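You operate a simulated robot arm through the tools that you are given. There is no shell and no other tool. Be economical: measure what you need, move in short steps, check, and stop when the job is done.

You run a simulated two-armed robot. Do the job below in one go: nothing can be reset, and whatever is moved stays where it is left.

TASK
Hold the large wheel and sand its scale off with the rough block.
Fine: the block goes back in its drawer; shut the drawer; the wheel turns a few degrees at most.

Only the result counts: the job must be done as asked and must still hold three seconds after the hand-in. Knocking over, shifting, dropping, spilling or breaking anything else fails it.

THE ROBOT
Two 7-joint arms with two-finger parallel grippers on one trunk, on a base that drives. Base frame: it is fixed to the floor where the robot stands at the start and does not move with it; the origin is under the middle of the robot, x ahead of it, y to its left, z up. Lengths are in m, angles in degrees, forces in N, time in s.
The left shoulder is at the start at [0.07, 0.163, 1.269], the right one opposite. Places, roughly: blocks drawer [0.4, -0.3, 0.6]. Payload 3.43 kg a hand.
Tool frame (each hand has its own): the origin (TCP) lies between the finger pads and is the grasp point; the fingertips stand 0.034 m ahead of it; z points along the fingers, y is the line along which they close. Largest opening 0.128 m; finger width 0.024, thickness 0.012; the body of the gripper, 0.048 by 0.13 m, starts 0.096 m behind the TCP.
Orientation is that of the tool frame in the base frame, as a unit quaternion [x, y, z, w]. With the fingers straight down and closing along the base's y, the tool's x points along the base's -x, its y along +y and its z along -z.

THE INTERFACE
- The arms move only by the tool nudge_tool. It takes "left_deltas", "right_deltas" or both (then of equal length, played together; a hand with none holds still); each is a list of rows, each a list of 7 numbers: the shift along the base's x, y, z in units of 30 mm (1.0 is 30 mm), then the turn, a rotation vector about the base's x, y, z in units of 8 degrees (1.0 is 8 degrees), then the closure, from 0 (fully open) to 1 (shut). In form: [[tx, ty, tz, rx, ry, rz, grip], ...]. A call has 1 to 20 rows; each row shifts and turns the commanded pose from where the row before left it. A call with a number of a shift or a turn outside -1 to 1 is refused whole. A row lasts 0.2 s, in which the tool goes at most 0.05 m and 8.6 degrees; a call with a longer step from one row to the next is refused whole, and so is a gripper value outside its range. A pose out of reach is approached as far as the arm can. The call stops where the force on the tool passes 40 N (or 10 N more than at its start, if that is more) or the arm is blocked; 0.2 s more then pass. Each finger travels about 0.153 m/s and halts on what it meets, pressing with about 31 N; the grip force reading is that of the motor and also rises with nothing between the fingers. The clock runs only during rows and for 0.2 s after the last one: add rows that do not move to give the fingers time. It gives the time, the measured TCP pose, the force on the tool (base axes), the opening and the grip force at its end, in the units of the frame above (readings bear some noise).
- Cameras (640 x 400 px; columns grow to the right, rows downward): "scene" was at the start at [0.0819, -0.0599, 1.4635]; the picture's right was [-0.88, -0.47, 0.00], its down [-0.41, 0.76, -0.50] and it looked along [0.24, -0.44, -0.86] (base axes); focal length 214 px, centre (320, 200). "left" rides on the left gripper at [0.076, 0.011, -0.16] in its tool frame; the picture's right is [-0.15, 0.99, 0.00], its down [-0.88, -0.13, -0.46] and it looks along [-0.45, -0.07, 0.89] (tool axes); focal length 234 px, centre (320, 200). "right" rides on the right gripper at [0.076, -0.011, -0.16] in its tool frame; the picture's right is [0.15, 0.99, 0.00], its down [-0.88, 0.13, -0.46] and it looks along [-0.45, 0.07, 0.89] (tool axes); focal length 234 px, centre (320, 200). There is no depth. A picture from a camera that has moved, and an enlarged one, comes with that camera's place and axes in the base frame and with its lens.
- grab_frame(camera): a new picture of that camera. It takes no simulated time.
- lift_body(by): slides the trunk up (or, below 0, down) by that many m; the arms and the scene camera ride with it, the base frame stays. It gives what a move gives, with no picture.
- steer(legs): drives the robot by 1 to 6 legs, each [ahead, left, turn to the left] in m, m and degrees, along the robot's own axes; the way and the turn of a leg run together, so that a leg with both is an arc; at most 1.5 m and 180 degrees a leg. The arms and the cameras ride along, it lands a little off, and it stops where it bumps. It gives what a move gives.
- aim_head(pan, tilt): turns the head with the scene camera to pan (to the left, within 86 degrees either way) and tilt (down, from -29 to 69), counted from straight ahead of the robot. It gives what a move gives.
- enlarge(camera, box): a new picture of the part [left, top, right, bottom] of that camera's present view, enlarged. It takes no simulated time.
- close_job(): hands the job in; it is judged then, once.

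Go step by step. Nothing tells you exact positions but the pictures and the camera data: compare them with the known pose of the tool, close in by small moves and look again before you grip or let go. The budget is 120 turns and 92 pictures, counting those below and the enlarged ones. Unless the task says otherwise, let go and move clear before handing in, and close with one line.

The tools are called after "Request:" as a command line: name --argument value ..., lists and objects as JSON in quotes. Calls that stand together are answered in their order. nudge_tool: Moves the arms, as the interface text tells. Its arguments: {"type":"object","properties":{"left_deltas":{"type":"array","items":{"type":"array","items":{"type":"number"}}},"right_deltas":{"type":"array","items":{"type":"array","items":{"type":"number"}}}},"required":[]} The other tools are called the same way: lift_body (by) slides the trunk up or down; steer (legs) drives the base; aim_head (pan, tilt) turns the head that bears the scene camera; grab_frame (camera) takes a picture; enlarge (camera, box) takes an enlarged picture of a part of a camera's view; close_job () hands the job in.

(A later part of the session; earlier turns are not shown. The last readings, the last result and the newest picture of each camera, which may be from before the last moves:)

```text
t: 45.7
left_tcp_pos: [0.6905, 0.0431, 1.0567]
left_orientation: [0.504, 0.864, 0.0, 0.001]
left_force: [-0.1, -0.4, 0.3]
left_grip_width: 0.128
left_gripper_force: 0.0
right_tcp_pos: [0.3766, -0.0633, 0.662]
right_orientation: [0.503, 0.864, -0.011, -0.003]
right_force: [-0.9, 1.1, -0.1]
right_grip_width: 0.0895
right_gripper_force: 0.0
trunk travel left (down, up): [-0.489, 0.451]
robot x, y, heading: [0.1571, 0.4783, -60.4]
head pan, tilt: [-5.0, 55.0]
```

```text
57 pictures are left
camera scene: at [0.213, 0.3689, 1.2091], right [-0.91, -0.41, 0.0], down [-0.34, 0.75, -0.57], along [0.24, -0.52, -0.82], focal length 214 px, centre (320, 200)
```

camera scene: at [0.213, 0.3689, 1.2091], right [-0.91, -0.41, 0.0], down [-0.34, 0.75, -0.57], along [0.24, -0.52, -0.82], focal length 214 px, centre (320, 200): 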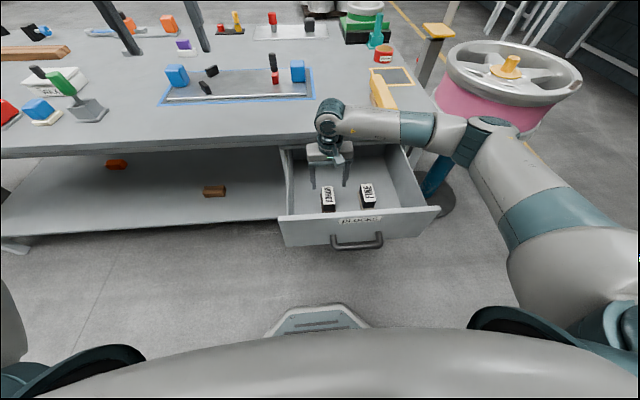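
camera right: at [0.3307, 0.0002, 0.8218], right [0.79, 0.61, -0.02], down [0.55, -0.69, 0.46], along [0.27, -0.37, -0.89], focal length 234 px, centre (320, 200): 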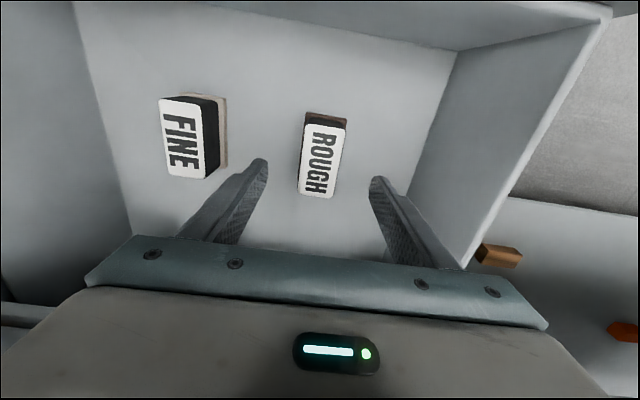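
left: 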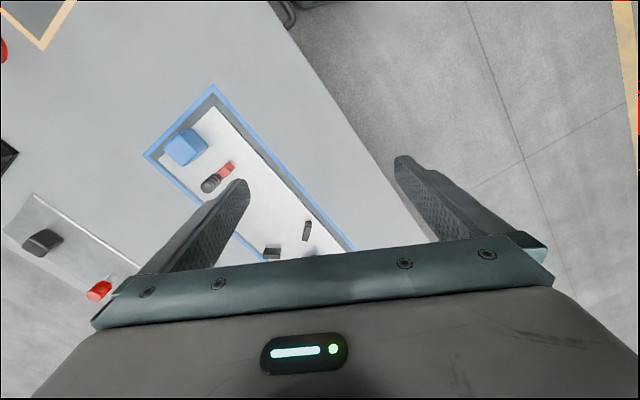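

The hand is right over the block; go down 9 cm and grip.

Request:
nudge_tool --right_deltas '[[0.02, 0.02, -1, 0, 0, 0, 0.3], [0.02, 0.02, -1, 0, 0, 0, 0.3], [0, 0, -0.95, 0, 0, 0, 0.3], [0, 0, 0, 0, 0, 0, 0.3]]'

Request:
grab_frame --camera "right"

```text
t: 46.7
left_tcp_pos: [0.6908, 0.043, 1.056]
left_orientation: [0.504, 0.864, -0.001, 0.002]
left_force: [-0.2, -0.5, 1.0]
left_grip_width: 0.128
left_gripper_force: 0.0
right_tcp_pos: [0.3801, -0.062, 0.573]
right_orientation: [0.504, 0.864, -0.011, -0.002]
right_force: [-0.5, -0.4, 0.3]
right_grip_width: 0.0895
right_gripper_force: 0.0
trunk travel left (down, up): [-0.489, 0.451]
robot x, y, heading: [0.1571, 0.4796, -60.7]
head pan, tilt: [-5.0, 55.0]
```

```text
56 pictures are left
camera right: at [0.3351, 0.0013, 0.7342], right [0.79, 0.61, -0.02], down [0.55, -0.69, 0.46], along [0.27, -0.37, -0.89], focal length 234 px, centre (320, 200)
```

right: 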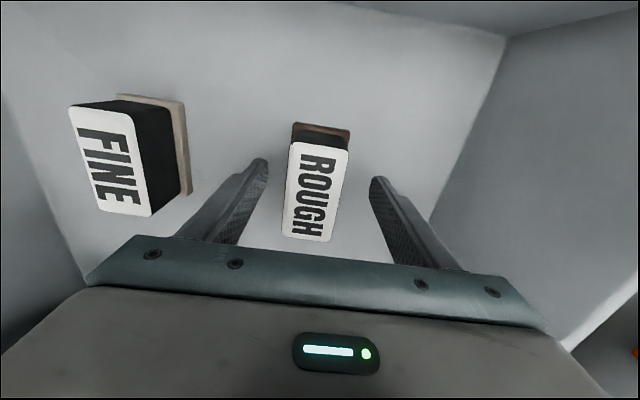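

Request:
nudge_tool --right_deltas '[[0, 0, 0, 0, 0, 0, 1], [0, 0, 0, 0, 0, 0, 1], [0, 0, 0, 0, 0, 0, 1], [0, 0, 0, 0, 0, 0, 1]]'

Request:
grab_frame --camera "right"

```text
t: 47.7
left_tcp_pos: [0.6905, 0.0429, 1.0565]
left_orientation: [0.504, 0.864, -0.001, 0.001]
left_force: [0.3, 0.1, -1.1]
left_grip_width: 0.1278
left_gripper_force: 0.1
right_tcp_pos: [0.3801, -0.0618, 0.5751]
right_orientation: [0.504, 0.864, -0.011, -0.002]
right_force: [2.0, 0.8, 0.4]
right_grip_width: 0.043
right_gripper_force: 31.6
trunk travel left (down, up): [-0.489, 0.451]
robot x, y, heading: [0.1579, 0.4797, -60.6]
head pan, tilt: [-5.0, 55.0]
```

```text
55 pictures are left
camera right: at [0.3352, 0.0013, 0.7343], right [0.79, 0.61, -0.02], down [0.55, -0.69, 0.46], along [0.27, -0.37, -0.89], focal length 234 px, centre (320, 200)
```

right: 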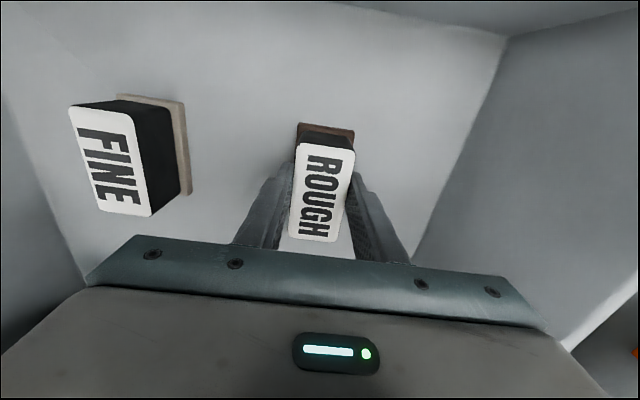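

The block is held (4.3 cm). Lift it straight up out of the drawer.

Request:
nudge_tool --right_deltas '[[0, 0, 0.6, 0, 0, 0, 1], [0, 0, 1, 0, 0, 0, 1], [0, 0, 1, 0, 0, 0, 1], [0, 0, 1, 0, 0, 0, 1], [0, 0, 1, 0, 0, 0, 1], [0, 0, 1, 0, 0, 0, 1], [0, 0, 1, 0, 0, 0, 1], [0, 0, 1, 0, 0, 0, 1], [0, 0, 1, 0, 0, 0, 1], [0, 0, 1, 0, 0, 0, 1], [0, 0, 1, 0, 0, 0, 1], [0, 0, 1, 0, 0, 0, 1], [0, 0, 1, 0, 0, 0, 1]]'

Request:
lift_body --by 0.2

Request:
grab_frame --camera "scene"

```text
t: 50.5
left_tcp_pos: [0.6907, 0.0439, 1.0572]
left_orientation: [0.503, 0.864, 0.001, 0.0]
left_force: [0.4, 1.3, 1.0]
left_grip_width: 0.128
left_gripper_force: 0.1
right_tcp_pos: [0.3771, -0.0612, 0.9524]
right_orientation: [0.504, 0.864, -0.011, -0.003]
right_force: [-0.1, 0.1, -2.0]
right_grip_width: 0.0433
right_gripper_force: 30.9
trunk travel left (down, up): [-0.489, 0.451]
robot x, y, heading: [0.1593, 0.4771, -60.5]
head pan, tilt: [-5.0, 55.0]
```

```text
t: 52.7
left_tcp_pos: [0.6908, 0.0437, 1.256]
left_orientation: [0.503, 0.864, -0.001, 0.0]
left_force: [0.7, 0.8, -0.4]
left_grip_width: 0.1282
left_gripper_force: 0.1
right_tcp_pos: [0.3787, -0.0614, 1.1508]
right_orientation: [0.503, 0.864, -0.011, -0.003]
right_force: [-0.3, -0.1, -1.1]
right_grip_width: 0.0435
right_gripper_force: 31.2
trunk travel left (down, up): [-0.689, 0.251]
robot x, y, heading: [0.1551, 0.4802, -60.6]
head pan, tilt: [-5.0, 55.0]
```

```text
54 pictures are left
camera scene: at [0.2131, 0.3689, 1.4091], right [-0.91, -0.41, 0.0], down [-0.34, 0.75, -0.57], along [0.24, -0.52, -0.82], focal length 214 px, centre (320, 200)
```

scene: 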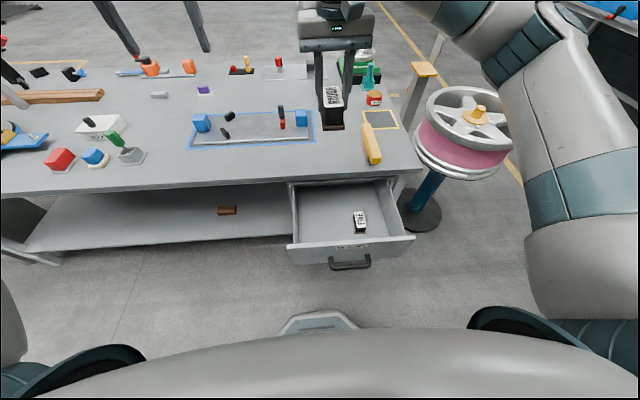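

ROUGH block is in hand; now drive right and then up to the wheel, with the arms high.

Request:
steer --legs '[[0, -0.78, 0], [0.25, 0, 0]]'

Request:
aim_head --pan -5 --tilt 55

Request:
grab_frame --camera "scene"

Request:
grab_frame --camera "right"

```text
t: 58.3
left_tcp_pos: [0.1274, -0.5568, 1.2573]
left_orientation: [0.503, 0.864, -0.001, 0.001]
left_force: [-0.6, -0.1, -0.4]
left_grip_width: 0.1281
left_gripper_force: 0.0
right_tcp_pos: [-0.1861, -0.6613, 1.1532]
right_orientation: [0.503, 0.864, -0.011, -0.001]
right_force: [0.2, -0.3, -0.4]
right_grip_width: 0.0434
right_gripper_force: 31.3
trunk travel left (down, up): [-0.689, 0.251]
robot x, y, heading: [-0.4051, -0.1199, -60.4]
head pan, tilt: [-5.0, 55.0]
```

```text
t: 58.9
left_tcp_pos: [0.1271, -0.5567, 1.2566]
left_orientation: [0.503, 0.864, -0.001, 0.001]
left_force: [0.0, -0.9, 0.9]
left_grip_width: 0.1279
left_gripper_force: 0.1
right_tcp_pos: [-0.1856, -0.6613, 1.152]
right_orientation: [0.502, 0.865, -0.011, -0.003]
right_force: [0.9, 0.1, -0.7]
right_grip_width: 0.0433
right_gripper_force: 31.0
trunk travel left (down, up): [-0.689, 0.251]
robot x, y, heading: [-0.4085, -0.12, -60.5]
head pan, tilt: [-5.0, 55.0]
```

```text
53 pictures are left
camera scene: at [-0.3505, -0.2319, 1.4091], right [-0.91, -0.41, 0.0], down [-0.34, 0.75, -0.57], along [0.24, -0.52, -0.82], focal length 214 px, centre (320, 200)
```

scene: 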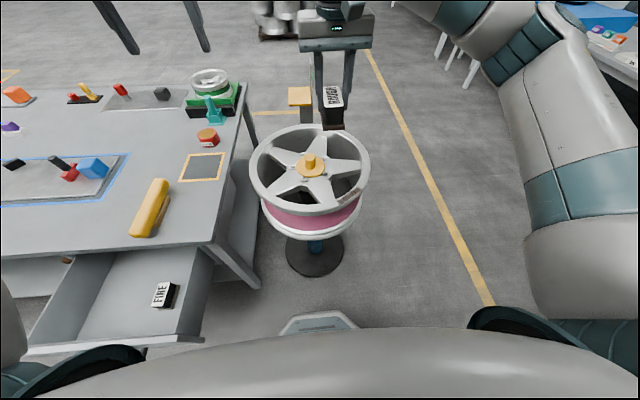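

```text
52 pictures are left
camera right: at [-0.2312, -0.5989, 1.3117], right [0.79, 0.62, -0.02], down [0.55, -0.69, 0.46], along [0.27, -0.37, -0.89], focal length 234 px, centre (320, 200)
```

right: 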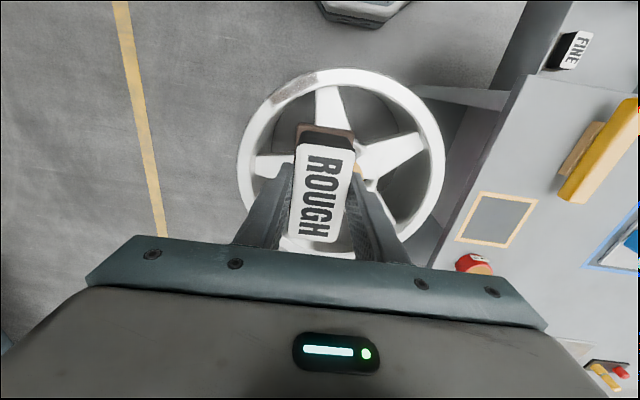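

Request:
enlarge --camera "scene" --box '[240, 115, 384, 205]'

Request:
enlarge --camera "right" --box '[230, 55, 390, 155]'

```text
4.44 times, centred on (312, 160) of scene
camera zoom: at [-0.3505, -0.2319, 1.4091], right [-0.91, -0.41, 0.0], down [-0.34, 0.75, -0.57], along [0.24, -0.52, -0.82], focal length 953 px, centre (356, 378)
```

zoom: 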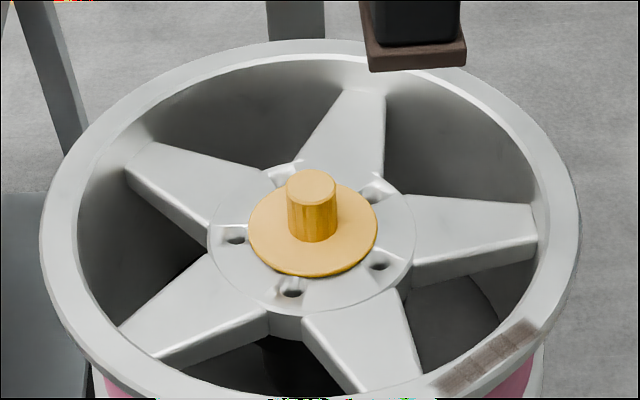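

```text
4.00 times, centred on (310, 105) of right
camera zoom: at [-0.2312, -0.5989, 1.3117], right [0.79, 0.62, -0.02], down [0.55, -0.69, 0.46], along [0.27, -0.37, -0.89], focal length 937 px, centre (360, 580)
```

zoom: 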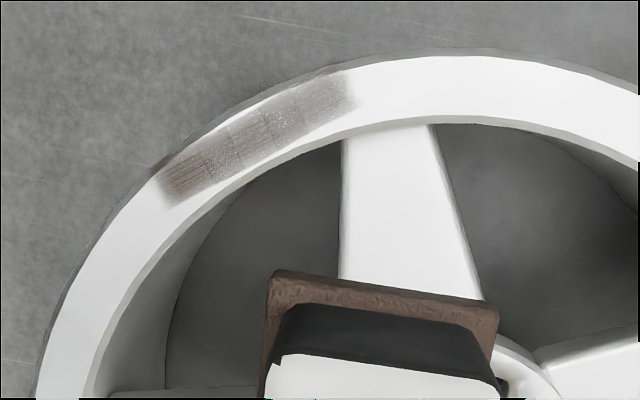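

Wheel axis ≈ (-0.095, -0.732), scale patch centre ≈ (-0.265, -0.649, 0.84), about 10 cm long. I'll hold the rim with the left hand on its left side, (0.075, -0.636); first hover above it.

Request:
nudge_tool --left_deltas '[[-0.29, -0.44, -1, 0, 0, 0, 0.1], [-0.29, -0.44, -1, 0, 0, 0, 0.1], [-0.29, -0.44, -1, 0, 0, 0, 0.1], [-0.29, -0.44, -1, 0, 0, 0, 0.1], [-0.29, -0.44, -1, 0, 0, 0, 0.1], [-0.29, -0.44, -1, 0, 0, 0, 0.1], [0, 0, -1, 0, 0, 0, 0.1], [0, 0, -1, 0, 0, 0, 0.1], [0, 0, -1, 0, 0, 0, 0.1], [0, 0, -0.8, 0, 0, 0, 0.1]]'

Request:
grab_frame --camera "left"

Request:
grab_frame --camera "scene"

```text
t: 61.1
left_tcp_pos: [0.0754, -0.6358, 0.9612]
left_orientation: [0.503, 0.864, -0.001, 0.001]
left_force: [0.7, -0.2, 0.2]
left_grip_width: 0.1149
left_gripper_force: 0.1
right_tcp_pos: [-0.1853, -0.6613, 1.1521]
right_orientation: [0.503, 0.864, -0.01, -0.003]
right_force: [-0.2, -0.7, -0.9]
right_grip_width: 0.0434
right_gripper_force: 31.2
trunk travel left (down, up): [-0.689, 0.251]
robot x, y, heading: [-0.4057, -0.1202, -60.0]
head pan, tilt: [-5.0, 55.0]
```

```text
49 pictures are left
camera left: at [0.0483, -0.5654, 1.1208], right [0.93, 0.36, 0.0], down [0.32, -0.83, 0.46], along [0.16, -0.43, -0.89], focal length 234 px, centre (320, 200)
```

left: 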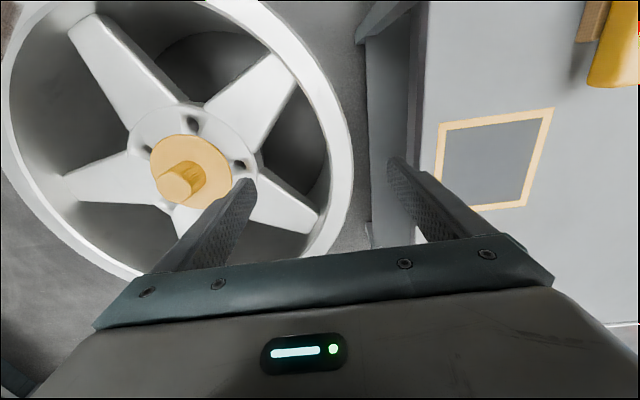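

```text
48 pictures are left
camera scene: at [-0.3502, -0.2318, 1.4091], right [-0.91, -0.41, 0.0], down [-0.34, 0.75, -0.57], along [0.24, -0.52, -0.82], focal length 214 px, centre (320, 200)
```

scene: 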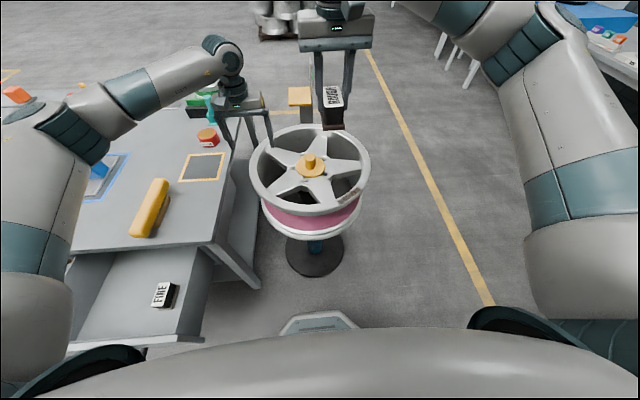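

The rim's mid-line is about 2 cm further out than the hand; correct, turn the hand 8° to the radial direction, descend and check.

Request:
nudge_tool --left_deltas '[[0.67, 0.27, 0, 0, 0, -1, 0.25], [0, 0, -0.8, 0, 0, 0, 0.25], [0, 0, -0.8, 0, 0, 0, 0.25], [0, 0, -0.4, 0, 0, 0, 0.25]]'

Request:
grab_frame --camera "left"

```text
t: 62.1
left_tcp_pos: [0.0955, -0.6303, 0.9019]
left_orientation: [0.562, 0.827, 0.001, 0.0]
left_force: [0.2, 0.0, 0.2]
left_grip_width: 0.0961
left_gripper_force: 0.0
right_tcp_pos: [-0.1856, -0.6616, 1.1513]
right_orientation: [0.503, 0.864, -0.012, -0.002]
right_force: [0.4, 0.2, -1.5]
right_grip_width: 0.0433
right_gripper_force: 30.9
trunk travel left (down, up): [-0.689, 0.251]
robot x, y, heading: [-0.4058, -0.1204, -60.5]
head pan, tilt: [-5.0, 55.0]
```

```text
47 pictures are left
camera left: at [0.079, -0.5553, 1.0623], right [0.97, 0.23, 0.0], down [0.2, -0.87, 0.46], along [0.1, -0.44, -0.89], focal length 234 px, centre (320, 200)
```

left: 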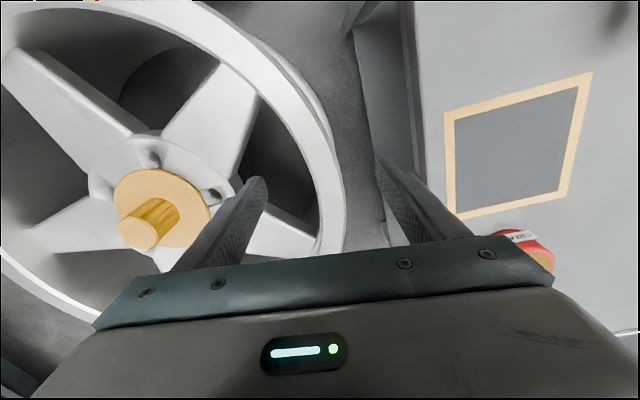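

Rim passes centred between the fingers. Descend 6 cm and close.

Request:
nudge_tool --left_deltas '[[0.2, 0, -0.7, 0, 0, 0, 0.25], [0, 0, -0.7, 0, 0, 0, 0.25], [0, 0, -0.5, 0, 0, 0, 0.25], [0, 0, 0, 0, 0, 0, 0.25]]'

Request:
grab_frame --camera "left"

```text
t: 63.1
left_tcp_pos: [0.1021, -0.6276, 0.8445]
left_orientation: [0.562, 0.827, 0.0, 0.001]
left_force: [1.2, -0.1, -0.6]
left_grip_width: 0.0961
left_gripper_force: 0.0
right_tcp_pos: [-0.186, -0.6622, 1.1515]
right_orientation: [0.503, 0.864, -0.011, -0.001]
right_force: [-0.5, 0.9, -0.7]
right_grip_width: 0.0434
right_gripper_force: 31.2
trunk travel left (down, up): [-0.689, 0.251]
robot x, y, heading: [-0.4075, -0.1184, -60.5]
head pan, tilt: [-5.0, 55.0]
```

```text
46 pictures are left
camera left: at [0.0846, -0.5533, 1.0044], right [0.97, 0.23, 0.0], down [0.2, -0.87, 0.46], along [0.1, -0.45, -0.89], focal length 234 px, centre (320, 200)
```

left: 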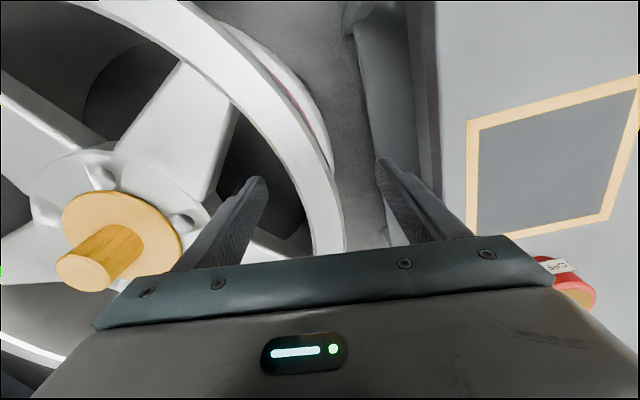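

The rim's tangent shows the radial direction matched the previous yaw, so turn back 8° and close on the rim.

Request:
nudge_tool --left_deltas '[[0.1, 0.05, 0, 0, 0, 1, 0.25], [0, 0, 0, 0, 0, 0, 0.5], [0, 0, 0, 0, 0, 0, 0.65], [0, 0, 0, 0, 0, 0, 0.8], [0, 0, 0, 0, 0, 0, 1], [0, 0, 0, 0, 0, 0, 1]]'

Request:
grab_frame --camera "left"

```text
t: 64.5
left_tcp_pos: [0.0985, -0.6295, 0.8446]
left_orientation: [0.504, 0.864, -0.001, 0.001]
left_force: [-25.4, -19.7, -0.1]
left_grip_width: 0.0326
left_gripper_force: 31.4
right_tcp_pos: [-0.1878, -0.6649, 1.1508]
right_orientation: [0.503, 0.864, -0.01, -0.002]
right_force: [0.6, 0.7, -1.0]
right_grip_width: 0.0433
right_gripper_force: 31.6
trunk travel left (down, up): [-0.689, 0.251]
robot x, y, heading: [-0.4098, -0.1229, -60.8]
head pan, tilt: [-5.0, 55.0]
```

```text
45 pictures are left
camera left: at [0.0724, -0.5589, 1.0045], right [0.93, 0.36, 0.0], down [0.32, -0.83, 0.46], along [0.16, -0.43, -0.89], focal length 234 px, centre (320, 200)
```

left: 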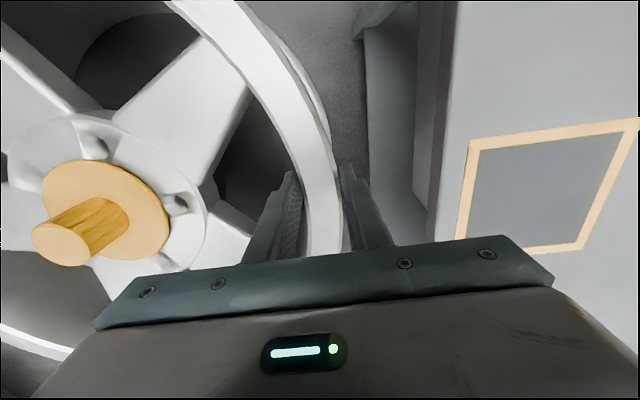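

The rim is gripped (3.3 cm). I'll relieve the side load by a few millimetres.

Request:
nudge_tool --left_deltas '[[-0.2, -0.13, 0, 0, 0, 0, 1], [0, 0, 0, 0, 0, 0, 1]]'

Request:
enlarge --camera "scene" --box '[230, 115, 390, 215]'

```text
t: 65.1
left_tcp_pos: [0.1009, -0.6304, 0.8456]
left_orientation: [0.503, 0.864, 0.0, 0.001]
left_force: [-12.4, -11.6, 0.0]
left_grip_width: 0.0323
left_gripper_force: 31.4
right_tcp_pos: [-0.1845, -0.6628, 1.1521]
right_orientation: [0.503, 0.864, -0.01, -0.002]
right_force: [0.5, 0.2, -0.9]
right_grip_width: 0.0432
right_gripper_force: 31.0
trunk travel left (down, up): [-0.689, 0.251]
robot x, y, heading: [-0.4019, -0.1203, -60.3]
head pan, tilt: [-5.0, 55.0]
```

```text
4.00 times, centred on (310, 165) of scene
camera zoom: at [-0.3515, -0.2336, 1.409], right [-0.91, -0.41, 0.0], down [-0.34, 0.75, -0.57], along [0.24, -0.52, -0.82], focal length 858 px, centre (360, 340)
```

zoom: 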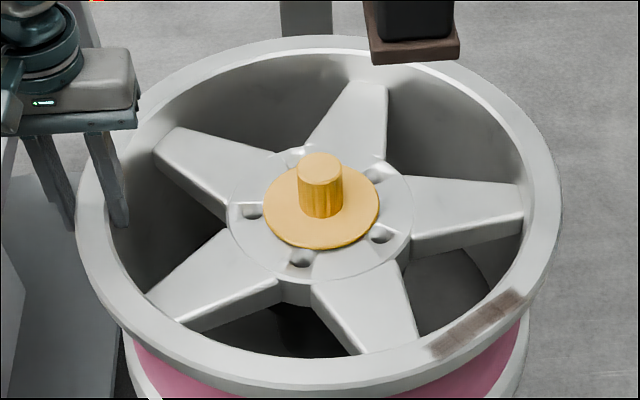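

Wheel is held with the patch at about (-0.265, -0.645). Bring the block above it.

Request:
nudge_tool --right_deltas '[[-0.4, 0.09, -1, 0, 0, 0, 1], [-0.4, 0.09, -1, 0, 0, 0, 1], [-0.4, 0.09, -1, 0, 0, 0, 1], [-0.4, 0.09, -1, 0, 0, 0, 1], [-0.4, 0.09, -1, 0, 0, 0, 1], [-0.4, 0.09, -1, 0, 0, 0, 1], [-0.27, 0.05, -0.3, 0, 0, 0, 1]]'

Request:
grab_frame --camera "right"

Request:
enlarge --camera "scene" --box '[270, 105, 430, 205]'

```text
t: 66.7
left_tcp_pos: [0.0997, -0.6322, 0.8451]
left_orientation: [0.502, 0.865, 0.0, 0.001]
left_force: [-0.2, -7.4, 0.4]
left_grip_width: 0.032
left_gripper_force: 31.3
right_tcp_pos: [-0.2655, -0.6439, 0.9616]
right_orientation: [0.503, 0.864, -0.011, -0.002]
right_force: [-0.1, 0.7, -1.2]
right_grip_width: 0.0434
right_gripper_force: 31.2
trunk travel left (down, up): [-0.689, 0.251]
robot x, y, heading: [-0.4077, -0.1237, -60.6]
head pan, tilt: [-5.0, 55.0]
```

```text
43 pictures are left
camera right: at [-0.3117, -0.5809, 1.1214], right [0.79, 0.62, -0.02], down [0.55, -0.69, 0.46], along [0.27, -0.37, -0.89], focal length 234 px, centre (320, 200)
```

right: 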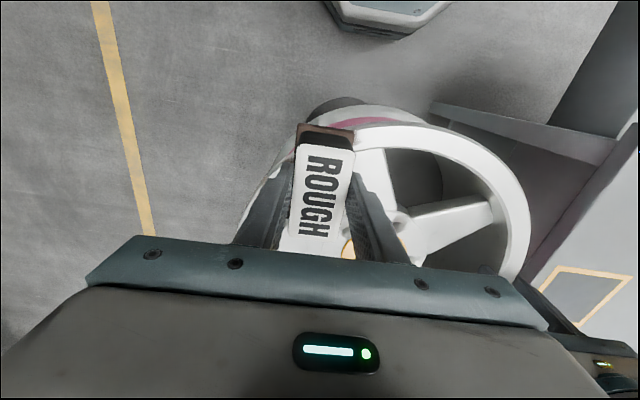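

```text
4.00 times, centred on (350, 155) of scene
camera zoom: at [-0.3505, -0.2328, 1.4091], right [-0.91, -0.41, 0.0], down [-0.34, 0.75, -0.57], along [0.24, -0.52, -0.82], focal length 858 px, centre (200, 380)
```

zoom: 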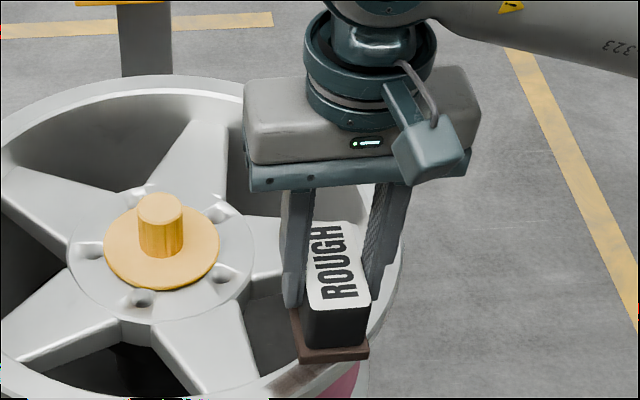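

Block hovers just above the patch. Lower it slowly to contact.

Request:
nudge_tool --right_deltas '[[0, 0, -0.5, 0, 0, 0, 1], [0, 0, -0.5, 0, 0, 0, 1], [0, 0, -0.4, 0, 0, 0, 1], [0, 0, 0, 0, 0, 0, 1]]'

Request:
enlarge --camera "scene" --box '[310, 130, 420, 199]'

```text
t: 67.7
left_tcp_pos: [0.0993, -0.6311, 0.846]
left_orientation: [0.503, 0.864, 0.0, 0.0]
left_force: [3.3, -4.5, 0.2]
left_grip_width: 0.0319
left_gripper_force: 30.7
right_tcp_pos: [-0.2671, -0.6448, 0.9207]
right_orientation: [0.503, 0.864, -0.011, -0.003]
right_force: [-0.5, -0.4, -1.6]
right_grip_width: 0.0434
right_gripper_force: 31.2
trunk travel left (down, up): [-0.689, 0.251]
robot x, y, heading: [-0.4093, -0.1217, -60.6]
head pan, tilt: [-5.0, 55.0]
```

```text
5.80 times, centred on (365, 164) of scene
camera zoom: at [-0.3501, -0.2324, 1.4091], right [-0.91, -0.41, 0.0], down [-0.34, 0.75, -0.57], along [0.24, -0.52, -0.82], focal length 1243 px, centre (59, 406)
```

zoom: 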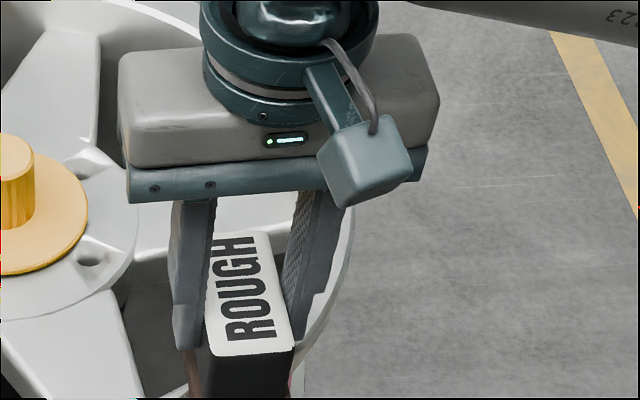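

Not in contact yet (no force). Continue down in small steps.

Request:
nudge_tool --right_deltas '[[0, 0, -0.15, 0, 0, 0, 1], [0, 0, -0.15, 0, 0, 0, 1], [0, 0, 0, 0, 0, 0, 1]]'

Request:
nudge_tool --right_deltas '[[0, 0, -0.12, 0, 0, 0, 1], [0, 0, 0, 0, 0, 0, 1]]'

```text
t: 68.5
left_tcp_pos: [0.0992, -0.6311, 0.8452]
left_orientation: [0.504, 0.864, -0.001, 0.001]
left_force: [4.2, -4.1, -0.1]
left_grip_width: 0.0323
left_gripper_force: 30.9
right_tcp_pos: [-0.2647, -0.6462, 0.9118]
right_orientation: [0.503, 0.864, -0.011, -0.002]
right_force: [0.1, 0.8, -1.3]
right_grip_width: 0.0433
right_gripper_force: 31.3
trunk travel left (down, up): [-0.689, 0.251]
robot x, y, heading: [-0.4057, -0.1223, -60.4]
head pan, tilt: [-5.0, 55.0]
```

```text
t: 69.1
left_tcp_pos: [0.099, -0.6296, 0.8454]
left_orientation: [0.503, 0.864, -0.001, 0.001]
left_force: [4.6, -2.9, -0.2]
left_grip_width: 0.0321
left_gripper_force: 31.1
right_tcp_pos: [-0.2653, -0.6445, 0.9075]
right_orientation: [0.503, 0.864, -0.011, -0.002]
right_force: [0.0, -0.5, -1.9]
right_grip_width: 0.0434
right_gripper_force: 31.0
trunk travel left (down, up): [-0.689, 0.251]
robot x, y, heading: [-0.4056, -0.121, -60.7]
head pan, tilt: [-5.0, 55.0]
```

Request:
nudge_tool --right_deltas '[[0, 0, -0.15, 0, 0, 0, 1], [0, 0, 0, 0, 0, 0, 1]]'

Request:
nudge_tool --right_deltas '[[0, 0, -0.12, 0, 0, 0, 1], [0, 0, 0, 0, 0, 0, 1]]'

Request:
nudge_tool --right_deltas '[[0, 0, -0.12, 0, 0, 0, 1], [0, 0, 0, 0, 0, 0, 1]]'

```text
t: 69.7
left_tcp_pos: [0.0998, -0.6309, 0.8455]
left_orientation: [0.503, 0.864, -0.001, 0.0]
left_force: [6.8, -3.2, 0.2]
left_grip_width: 0.0323
left_gripper_force: 30.3
right_tcp_pos: [-0.2655, -0.6436, 0.9044]
right_orientation: [0.503, 0.864, -0.011, -0.002]
right_force: [-0.3, -0.2, 6.0]
right_grip_width: 0.0432
right_gripper_force: 30.9
trunk travel left (down, up): [-0.689, 0.251]
robot x, y, heading: [-0.4052, -0.1211, -60.6]
head pan, tilt: [-5.0, 55.0]
```

```text
t: 70.4
left_tcp_pos: [0.0986, -0.6288, 0.8454]
left_orientation: [0.503, 0.865, 0.001, 0.002]
left_force: [1.9, -2.7, 2.0]
left_grip_width: 0.0324
left_gripper_force: 30.9
right_tcp_pos: [-0.2658, -0.6457, 0.9029]
right_orientation: [0.504, 0.864, -0.011, 0.002]
right_force: [-0.8, 3.4, 10.7]
right_grip_width: 0.0432
right_gripper_force: 31.1
trunk travel left (down, up): [-0.689, 0.251]
robot x, y, heading: [-0.4034, -0.1241, -60.8]
head pan, tilt: [-5.0, 55.0]
stopped in row 2 (right hand): the force on the tool passed its limit (the readings are from after the stop); the commanded pose is now the measured one
```

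```text
t: 70.9
left_tcp_pos: [0.099, -0.6294, 0.8448]
left_orientation: [0.501, 0.865, -0.001, 0.003]
left_force: [0.4, -1.9, 5.8]
left_grip_width: 0.0324
left_gripper_force: 31.2
right_tcp_pos: [-0.2642, -0.6455, 0.9021]
right_orientation: [0.502, 0.865, -0.011, 0.005]
right_force: [-1.7, 2.8, 12.7]
right_grip_width: 0.0435
right_gripper_force: 30.7
trunk travel left (down, up): [-0.689, 0.251]
robot x, y, heading: [-0.4023, -0.1211, -60.7]
head pan, tilt: [-5.0, 55.0]
stopped in row 2 (right hand): the force on the tool passed its limit (the readings are from after the stop); the commanded pose is now the measured one
```

Contact at TCP z ≈ 0.904 with ~12 N pressing. Now stroke along the patch arc, starting with one short forward pass to check.

Request:
nudge_tool --right_deltas '[[0.19, 0.355, 0, 0, 0, 0, 1], [0.19, 0.355, 0, 0, 0, 0, 1], [0.19, 0.355, 0, 0, 0, 0, 1], [0.19, 0.355, 0, 0, 0, 0, 1], [-0.19, -0.355, 0, 0, 0, 0, 1], [-0.19, -0.355, 0, 0, 0, 0, 1], [-0.19, -0.355, 0, 0, 0, 0, 1], [-0.19, -0.355, 0, 0, 0, 0, 1], [-0.14, -0.375, 0, 0, 0, 0, 1], [-0.14, -0.375, 0, 0, 0, 0, 1], [-0.14, -0.375, 0, 0, 0, 0, 1], [-0.14, -0.375, 0, 0, 0, 0, 1], [0.14, 0.375, 0, 0, 0, 0, 1], [0.14, 0.375, 0, 0, 0, 0, 1], [0.14, 0.375, 0, 0, 0, 0, 1], [0.14, 0.375, 0, 0, 0, 0, 1]]'

Request:
grab_frame --camera "scene"

```text
t: 71.8
left_tcp_pos: [0.1007, -0.6339, 0.8453]
left_orientation: [0.5, 0.866, -0.002, 0.006]
left_force: [1.6, -8.2, 0.0]
left_grip_width: 0.0314
left_gripper_force: 30.9
right_tcp_pos: [-0.2481, -0.6168, 0.9034]
right_orientation: [0.507, 0.862, -0.017, 0.006]
right_force: [-0.2, -3.0, 6.9]
right_grip_width: 0.043
right_gripper_force: 30.8
trunk travel left (down, up): [-0.689, 0.251]
robot x, y, heading: [-0.4048, -0.123, -60.8]
head pan, tilt: [-5.0, 55.0]
stopped in row 4 (right hand): the force on the tool passed its limit (the readings are from after the stop); the commanded pose is now the measured one
```

```text
40 pictures are left
camera scene: at [-0.3507, -0.2327, 1.4086], right [-0.91, -0.41, 0.0], down [-0.34, 0.75, -0.57], along [0.24, -0.52, -0.82], focal length 214 px, centre (320, 200)
```

scene: 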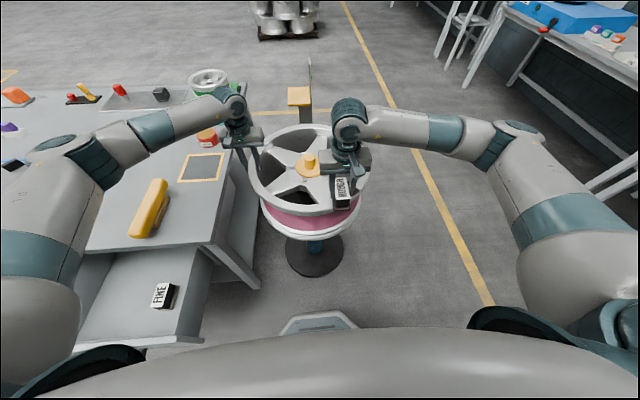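

The force guard trips on strokes while pressing; I'll lighten slightly and use finer, slower steps.

Request:
nudge_tool --right_deltas '[[0, 0, 0.03, 0, 0, 0, 1], [-0.12, -0.24, 0, 0, 0, 0, 1], [-0.12, -0.24, 0, 0, 0, 0, 1], [-0.12, -0.24, 0, 0, 0, 0, 1], [-0.12, -0.24, 0, 0, 0, 0, 1], [-0.11, -0.25, 0, 0, 0, 0, 1], [-0.11, -0.25, 0, 0, 0, 0, 1], [-0.11, -0.25, 0, 0, 0, 0, 1], [-0.1, -0.25, 0, 0, 0, 0, 1], [-0.1, -0.25, 0, 0, 0, 0, 1], [-0.1, -0.25, 0, 0, 0, 0, 1]]'

```text
t: 74.2
left_tcp_pos: [0.1011, -0.6325, 0.8449]
left_orientation: [0.502, 0.865, -0.001, 0.005]
left_force: [-3.0, -5.3, 0.8]
left_grip_width: 0.0315
left_gripper_force: 31.1
right_tcp_pos: [-0.281, -0.6907, 0.9051]
right_orientation: [0.507, 0.862, -0.015, 0.005]
right_force: [0.5, -0.3, -0.7]
right_grip_width: 0.0434
right_gripper_force: 31.2
trunk travel left (down, up): [-0.689, 0.251]
robot x, y, heading: [-0.4025, -0.1193, -60.6]
head pan, tilt: [-5.0, 55.0]
```

Request:
nudge_tool --right_deltas '[[0, 0, -0.05, 0, 0, 0, 1], [0.1, 0.25, -0.02, 0, 0, 0, 1], [0.1, 0.25, 0, 0, 0, 0, 1], [0.1, 0.25, 0, 0, 0, 0, 1], [0.11, 0.25, 0, 0, 0, 0, 1], [0.11, 0.25, 0, 0, 0, 0, 1], [0.11, 0.25, 0, 0, 0, 0, 1], [0.12, 0.24, 0, 0, 0, 0, 1], [0.12, 0.24, 0, 0, 0, 0, 1], [0.12, 0.24, 0, 0, 0, 0, 1], [0.12, 0.24, 0, 0, 0, 0, 1], [0.12, 0.24, 0, 0, 0, 0, 1]]'

```text
t: 76.4
left_tcp_pos: [0.1019, -0.6338, 0.8462]
left_orientation: [0.5, 0.866, -0.003, 0.006]
left_force: [1.5, -5.1, 0.2]
left_grip_width: 0.0315
left_gripper_force: 31.3
right_tcp_pos: [-0.2511, -0.626, 0.9031]
right_orientation: [0.508, 0.861, -0.016, 0.006]
right_force: [-0.6, -1.3, 6.5]
right_grip_width: 0.0435
right_gripper_force: 31.6
trunk travel left (down, up): [-0.689, 0.251]
robot x, y, heading: [-0.4063, -0.1201, -60.4]
head pan, tilt: [-5.0, 55.0]
stopped in row 11 (right hand): the force on the tool passed its limit (the readings are from after the stop); the commanded pose is now the measured one
```

Request:
nudge_tool --right_deltas '[[-0.12, -0.24, 0, 0, 0, 0, 1], [-0.12, -0.24, 0, 0, 0, 0, 1], [-0.12, -0.24, 0, 0, 0, 0, 1], [-0.12, -0.24, 0, 0, 0, 0, 1], [-0.11, -0.25, 0, 0, 0, 0, 1], [-0.11, -0.25, 0, 0, 0, 0, 1], [-0.11, -0.25, 0, 0, 0, 0, 1], [-0.1, -0.25, 0, 0, 0, 0, 1]]'

Request:
nudge_tool --right_deltas '[[0, 0, 1, 0, 0, 0, 1], [0.4, -0.7, 0.5, 0, 0, 0, 1], [0.4, -0.7, 0.5, 0, 0, 0, 1], [0.4, -0.7, 0.5, 0, 0, 0, 1]]'

Request:
enlarge --camera "right" --box '[200, 20, 420, 158]'

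Request:
enlarge --camera "scene" --box '[290, 150, 400, 219]'

```text
t: 78.2
left_tcp_pos: [0.1018, -0.6344, 0.8457]
left_orientation: [0.502, 0.865, -0.001, 0.005]
left_force: [-8.4, -3.0, 0.3]
left_grip_width: 0.0316
left_gripper_force: 30.6
right_tcp_pos: [-0.2792, -0.6827, 0.9035]
right_orientation: [0.508, 0.861, -0.016, 0.006]
right_force: [2.1, 4.1, 13.6]
right_grip_width: 0.0436
right_gripper_force: 31.7
trunk travel left (down, up): [-0.689, 0.251]
robot x, y, heading: [-0.4052, -0.1215, -60.9]
head pan, tilt: [-5.0, 55.0]
```

```text
t: 79.2
left_tcp_pos: [0.1025, -0.6353, 0.8453]
left_orientation: [0.501, 0.866, -0.001, 0.006]
left_force: [-2.3, -7.8, -0.2]
left_grip_width: 0.0312
left_gripper_force: 30.7
right_tcp_pos: [-0.2428, -0.7489, 0.9786]
right_orientation: [0.507, 0.862, -0.016, 0.004]
right_force: [0.5, -0.4, -0.7]
right_grip_width: 0.0433
right_gripper_force: 31.2
trunk travel left (down, up): [-0.689, 0.251]
robot x, y, heading: [-0.4059, -0.122, -60.7]
head pan, tilt: [-5.0, 55.0]
```

```text
2.90 times, centred on (310, 89) of right
camera zoom: at [-0.2892, -0.683, 1.1371], right [0.79, 0.61, -0.03], down [0.54, -0.69, 0.47], along [0.27, -0.39, -0.88], focal length 679 px, centre (349, 522)
```

zoom: 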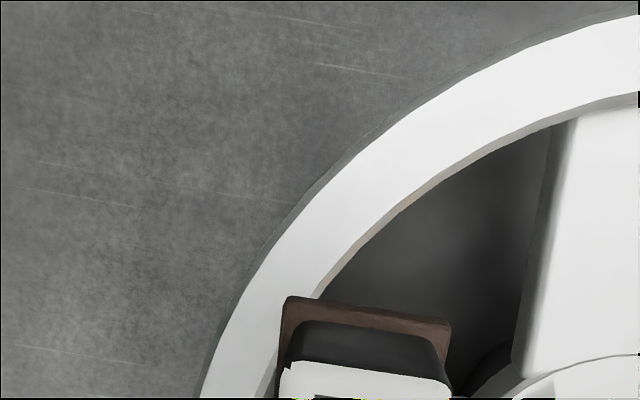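

```text
5.80 times, centred on (345, 184) of scene
camera zoom: at [-0.3507, -0.2339, 1.4091], right [-0.91, -0.41, 0.0], down [-0.34, 0.75, -0.57], along [0.24, -0.52, -0.82], focal length 1243 px, centre (175, 290)
```

zoom: 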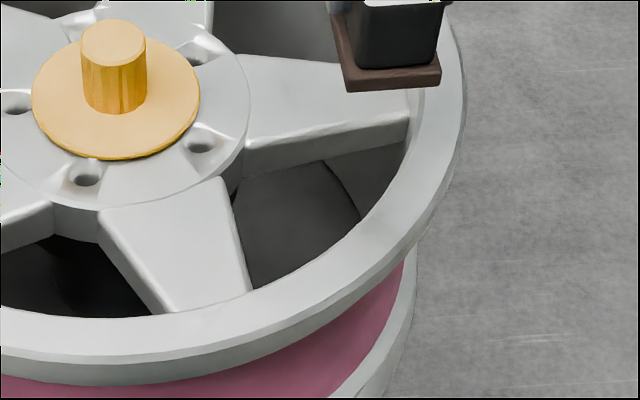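

The patch looks clean. I'll check closely for residue along the rim edges.

Request:
enlarge --camera "right" --box '[290, 40, 380, 96]'

Request:
enlarge --camera "scene" --box '[325, 180, 375, 211]'

```text
7.11 times, centred on (335, 68) of right
camera zoom: at [-0.2892, -0.683, 1.1371], right [0.79, 0.61, -0.03], down [0.54, -0.69, 0.47], along [0.27, -0.39, -0.88], focal length 1665 px, centre (213, 1139)
```

zoom: 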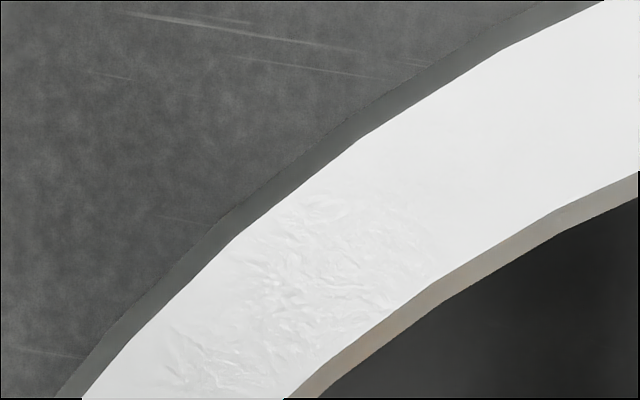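

```text
12.80 times, centred on (350, 196) of scene
camera zoom: at [-0.3507, -0.2339, 1.4091], right [-0.91, -0.41, 0.0], down [-0.34, 0.75, -0.57], along [0.24, -0.52, -0.82], focal length 2745 px, centre (-64, 258)
```

zoom: 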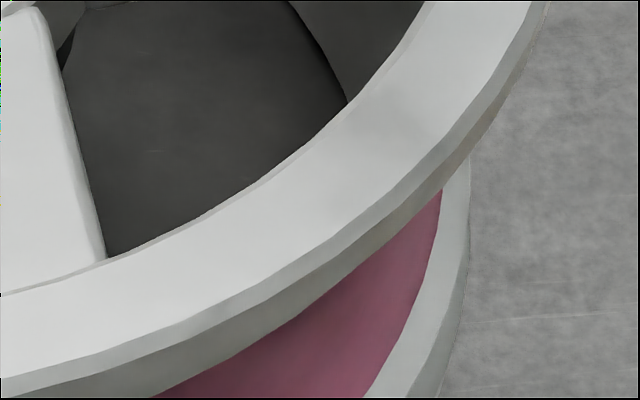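

Only a faint texture remains toward one end; I'll do another couple of passes for safety.

Request:
nudge_tool --right_deltas '[[-0.4, 0.73, -0.5, 0, 0, 0, 1], [-0.4, 0.73, -0.5, 0, 0, 0, 1], [-0.4, 0.73, -0.5, 0, 0, 0, 1], [0, 0, -0.6, 0, 0, 0, 1], [0, 0, -0.3, 0, 0, 0, 1], [0, 0, -0.13, 0, 0, 0, 1], [-0.1, -0.25, 0, 0, 0, 0, 1], [-0.1, -0.25, 0, 0, 0, 0, 1], [-0.1, -0.25, 0, 0, 0, 0, 1], [0.1, 0.25, 0, 0, 0, 0, 1], [0.1, 0.25, 0, 0, 0, 0, 1], [0.1, 0.25, 0, 0, 0, 0, 1]]'

Request:
nudge_tool --right_deltas '[[0.1, 0.25, 0, 0, 0, 0, 1], [0.1, 0.25, 0, 0, 0, 0, 1], [0.11, 0.25, 0, 0, 0, 0, 1], [0.11, 0.25, 0, 0, 0, 0, 1], [0.11, 0.25, 0, 0, 0, 0, 1], [0.12, 0.24, 0, 0, 0, 0, 1], [0.12, 0.24, 0, 0, 0, 0, 1], [0.12, 0.24, 0, 0, 0, 0, 1], [0.12, 0.24, 0, 0, 0, 0, 1], [0.12, 0.24, 0, 0, 0, 0, 1], [0.12, 0.24, 0, 0, 0, 0, 1]]'

Request:
nudge_tool --right_deltas '[[-0.12, -0.24, 0, 0, 0, 0, 1], [-0.12, -0.24, 0, 0, 0, 0, 1], [-0.12, -0.24, 0, 0, 0, 0, 1], [-0.12, -0.24, 0, 0, 0, 0, 1], [-0.12, -0.24, 0, 0, 0, 0, 1], [-0.11, -0.25, 0, 0, 0, 0, 1], [-0.11, -0.25, 0, 0, 0, 0, 1], [-0.11, -0.25, 0, 0, 0, 0, 1], [-0.1, -0.25, 0, 0, 0, 0, 1], [-0.1, -0.25, 0, 0, 0, 0, 1], [-0.1, -0.25, 0, 0, 0, 0, 1]]'

```text
t: 81.8
left_tcp_pos: [0.1019, -0.6349, 0.8453]
left_orientation: [0.501, 0.866, -0.001, 0.006]
left_force: [3.4, -13.2, 0.5]
left_grip_width: 0.0315
left_gripper_force: 30.8
right_tcp_pos: [-0.2792, -0.6823, 0.9031]
right_orientation: [0.508, 0.861, -0.017, 0.008]
right_force: [-4.2, -7.9, 27.8]
right_grip_width: 0.0433
right_gripper_force: 30.5
trunk travel left (down, up): [-0.689, 0.251]
robot x, y, heading: [-0.4041, -0.1223, -60.8]
head pan, tilt: [-5.0, 55.0]
```

```text
t: 83.9
left_tcp_pos: [0.1023, -0.6342, 0.8465]
left_orientation: [0.5, 0.866, -0.002, 0.006]
left_force: [2.2, -5.7, -0.3]
left_grip_width: 0.0312
left_gripper_force: 31.3
right_tcp_pos: [-0.2488, -0.6152, 0.9019]
right_orientation: [0.508, 0.861, -0.017, 0.008]
right_force: [-1.3, -0.6, 5.7]
right_grip_width: 0.0433
right_gripper_force: 30.7
trunk travel left (down, up): [-0.689, 0.251]
robot x, y, heading: [-0.4055, -0.1227, -60.6]
head pan, tilt: [-5.0, 55.0]
stopped in row 10 (right hand): the force on the tool passed its limit (the readings are from after the stop); the commanded pose is now the measured one
```

```text
t: 86.3
left_tcp_pos: [0.1015, -0.6338, 0.8446]
left_orientation: [0.501, 0.865, -0.001, 0.006]
left_force: [-9.6, -4.2, -0.5]
left_grip_width: 0.0316
left_gripper_force: 30.9
right_tcp_pos: [-0.2854, -0.6949, 0.9031]
right_orientation: [0.508, 0.861, -0.017, 0.007]
right_force: [1.7, 5.5, 15.0]
right_grip_width: 0.0432
right_gripper_force: 30.4
trunk travel left (down, up): [-0.689, 0.251]
robot x, y, heading: [-0.4074, -0.1207, -60.9]
head pan, tilt: [-5.0, 55.0]
```

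Passes done under 6–28 N. Lift the block clear and look again.

Request:
nudge_tool --right_deltas '[[0, 0, 1, 0, 0, 0, 1], [0.4, -0.7, 0.7, 0, 0, 0, 1], [0.4, -0.7, 0.7, 0, 0, 0, 1], [0.4, -0.7, 0.7, 0, 0, 0, 1], [0, 0, 1, 0, 0, 0, 1], [0, 0, 1, 0, 0, 0, 1]]'

Request:
enlarge --camera "right" --box '[240, 40, 400, 140]'

Request:
enlarge --camera "scene" --box '[230, 115, 390, 215]'

```text
t: 87.7
left_tcp_pos: [0.102, -0.6352, 0.8463]
left_orientation: [0.501, 0.866, -0.001, 0.007]
left_force: [-1.3, -8.0, -0.4]
left_grip_width: 0.031
left_gripper_force: 31.1
right_tcp_pos: [-0.2502, -0.7582, 1.0551]
right_orientation: [0.508, 0.861, -0.017, 0.007]
right_force: [-0.1, -0.1, -1.7]
right_grip_width: 0.0433
right_gripper_force: 31.2
trunk travel left (down, up): [-0.689, 0.251]
robot x, y, heading: [-0.4088, -0.1252, -60.6]
head pan, tilt: [-5.0, 55.0]
```

```text
4.00 times, centred on (320, 90) of right
camera zoom: at [-0.2958, -0.6921, 1.2131], right [0.8, 0.6, -0.03], down [0.54, -0.69, 0.48], along [0.27, -0.39, -0.88], focal length 937 px, centre (320, 640)
```

zoom: 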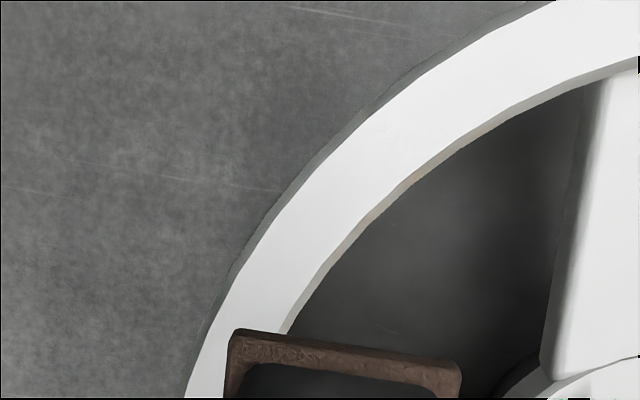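

```text
4.00 times, centred on (310, 165) of scene
camera zoom: at [-0.351, -0.2335, 1.4091], right [-0.91, -0.41, 0.0], down [-0.34, 0.75, -0.57], along [0.24, -0.52, -0.82], focal length 858 px, centre (360, 340)
```

zoom: 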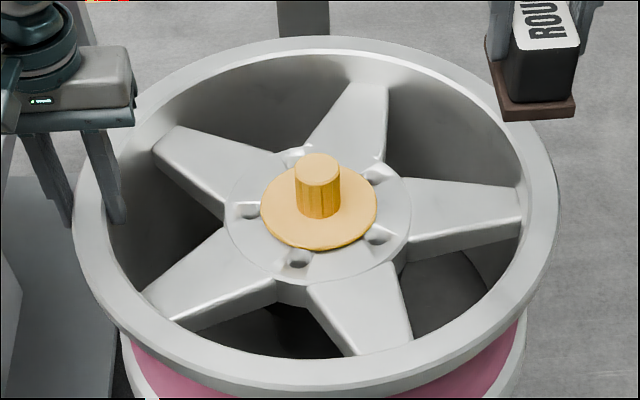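

The rim is clean and the wheel hardly turned. Release the rim with the left hand and raise both hands.

Request:
nudge_tool --left_deltas '[[0, 0, 0, 0, 0, 0, 0.7], [0, 0, 0, 0, 0, 0, 0.5], [0, 0, 0, 0, 0, 0, 0.3], [0, 0, 0, 0, 0, 0, 0.25], [0, 0, 0.7, 0, 0, 0, 0.25], [0, 0, 1, 0, 0, 0, 0.25], [0, 0, 1, 0, 0, 0, 0.25], [0, 0, 1, 0, 0, 0, 0.25], [0, 0, 1, 0, 0, 0, 0.25], [0, 0, 1, 0, 0, 0, 0.25], [0, 0, 1, 0, 0, 0, 0.25], [0, 0, 1, 0, 0, 0, 0.25], [0, 0, 1, 0, 0, 0, 0.25], [0, 0, 1, 0, 0, 0, 0.25], [0, 0, 1, 0, 0, 0, 0.25], [0, 0, 1, 0, 0, 0, 0.25], [0, 0, 1, 0, 0, 0, 0.25]]' --right_deltas '[[0, 0, 0, 0, 0, 0, 1], [0, 0, 0, 0, 0, 0, 1], [0, 0, 0, 0, 0, 0, 1], [0, 0, 0, 0, 0, 0, 1], [0, 0, 0, 0, 0, 0, 1], [0, 0, 0, 0, 0, 0, 1], [0, 0, 0, 0, 0, 0, 1], [0, 0, 0.5, 0, 0, 0, 1], [0, 0, 0.5, 0, 0, 0, 1], [0, 0, 0.5, 0, 0, 0, 1], [0, 0, 0.5, 0, 0, 0, 1], [0, 0, 0.5, 0, 0, 0, 1], [0, 0, 0.5, 0, 0, 0, 1], [0, 0, 0, 0, 0, 0, 1], [0, 0, 0, 0, 0, 0, 1], [0, 0, 0, 0, 0, 0, 1], [0, 0, 0, 0, 0, 0, 1]]'

```text
t: 91.3
left_tcp_pos: [0.1032, -0.6345, 1.2284]
left_orientation: [0.502, 0.865, -0.001, 0.007]
left_force: [-0.1, -0.3, 0.5]
left_grip_width: 0.0962
left_gripper_force: 0.0
right_tcp_pos: [-0.2507, -0.7588, 1.1451]
right_orientation: [0.508, 0.861, -0.017, 0.007]
right_force: [0.4, 0.8, -1.5]
right_grip_width: 0.0432
right_gripper_force: 30.7
trunk travel left (down, up): [-0.689, 0.251]
robot x, y, heading: [-0.4054, -0.1242, -60.6]
head pan, tilt: [-5.0, 55.0]
```

Drive back to the drawer position and lower the trunk again.

Request:
steer --legs '[[-0.25, 0, 0], [0, 0.78, 0]]'

Request:
lift_body --by -0.2

Request:
grab_frame --camera "scene"

```text
t: 96.9
left_tcp_pos: [0.6497, -0.0445, 1.2272]
left_orientation: [0.504, 0.864, -0.002, 0.006]
left_force: [0.4, -1.4, 0.2]
left_grip_width: 0.0958
left_gripper_force: 0.0
right_tcp_pos: [0.2965, -0.1672, 1.1456]
right_orientation: [0.511, 0.86, -0.016, 0.007]
right_force: [-0.1, -0.3, -0.7]
right_grip_width: 0.0431
right_gripper_force: 30.6
trunk travel left (down, up): [-0.689, 0.251]
robot x, y, heading: [0.1421, 0.4715, -61.0]
head pan, tilt: [-5.0, 55.0]
```

```text
t: 99.0
left_tcp_pos: [0.6495, -0.0439, 1.0271]
left_orientation: [0.504, 0.864, -0.001, 0.007]
left_force: [-0.1, 0.6, 0.1]
left_grip_width: 0.0962
left_gripper_force: 0.1
right_tcp_pos: [0.2955, -0.1677, 0.946]
right_orientation: [0.511, 0.86, -0.017, 0.007]
right_force: [-0.2, 0.3, -1.9]
right_grip_width: 0.0433
right_gripper_force: 31.2
trunk travel left (down, up): [-0.489, 0.451]
robot x, y, heading: [0.1421, 0.4716, -61.1]
head pan, tilt: [-5.0, 55.0]
```

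```text
33 pictures are left
camera scene: at [0.1959, 0.3602, 1.2092], right [-0.91, -0.41, 0.0], down [-0.33, 0.75, -0.57], along [0.23, -0.52, -0.82], focal length 214 px, centre (320, 200)
```

scene: 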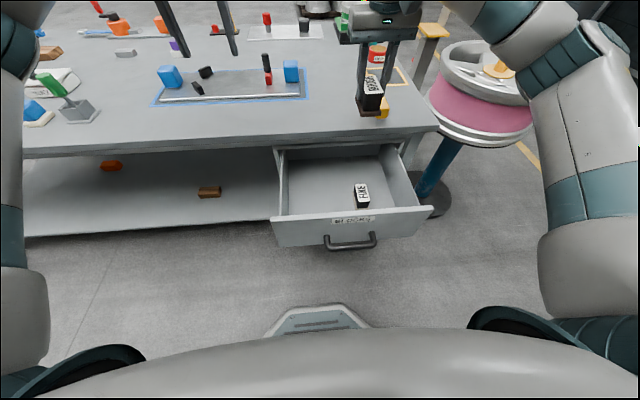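

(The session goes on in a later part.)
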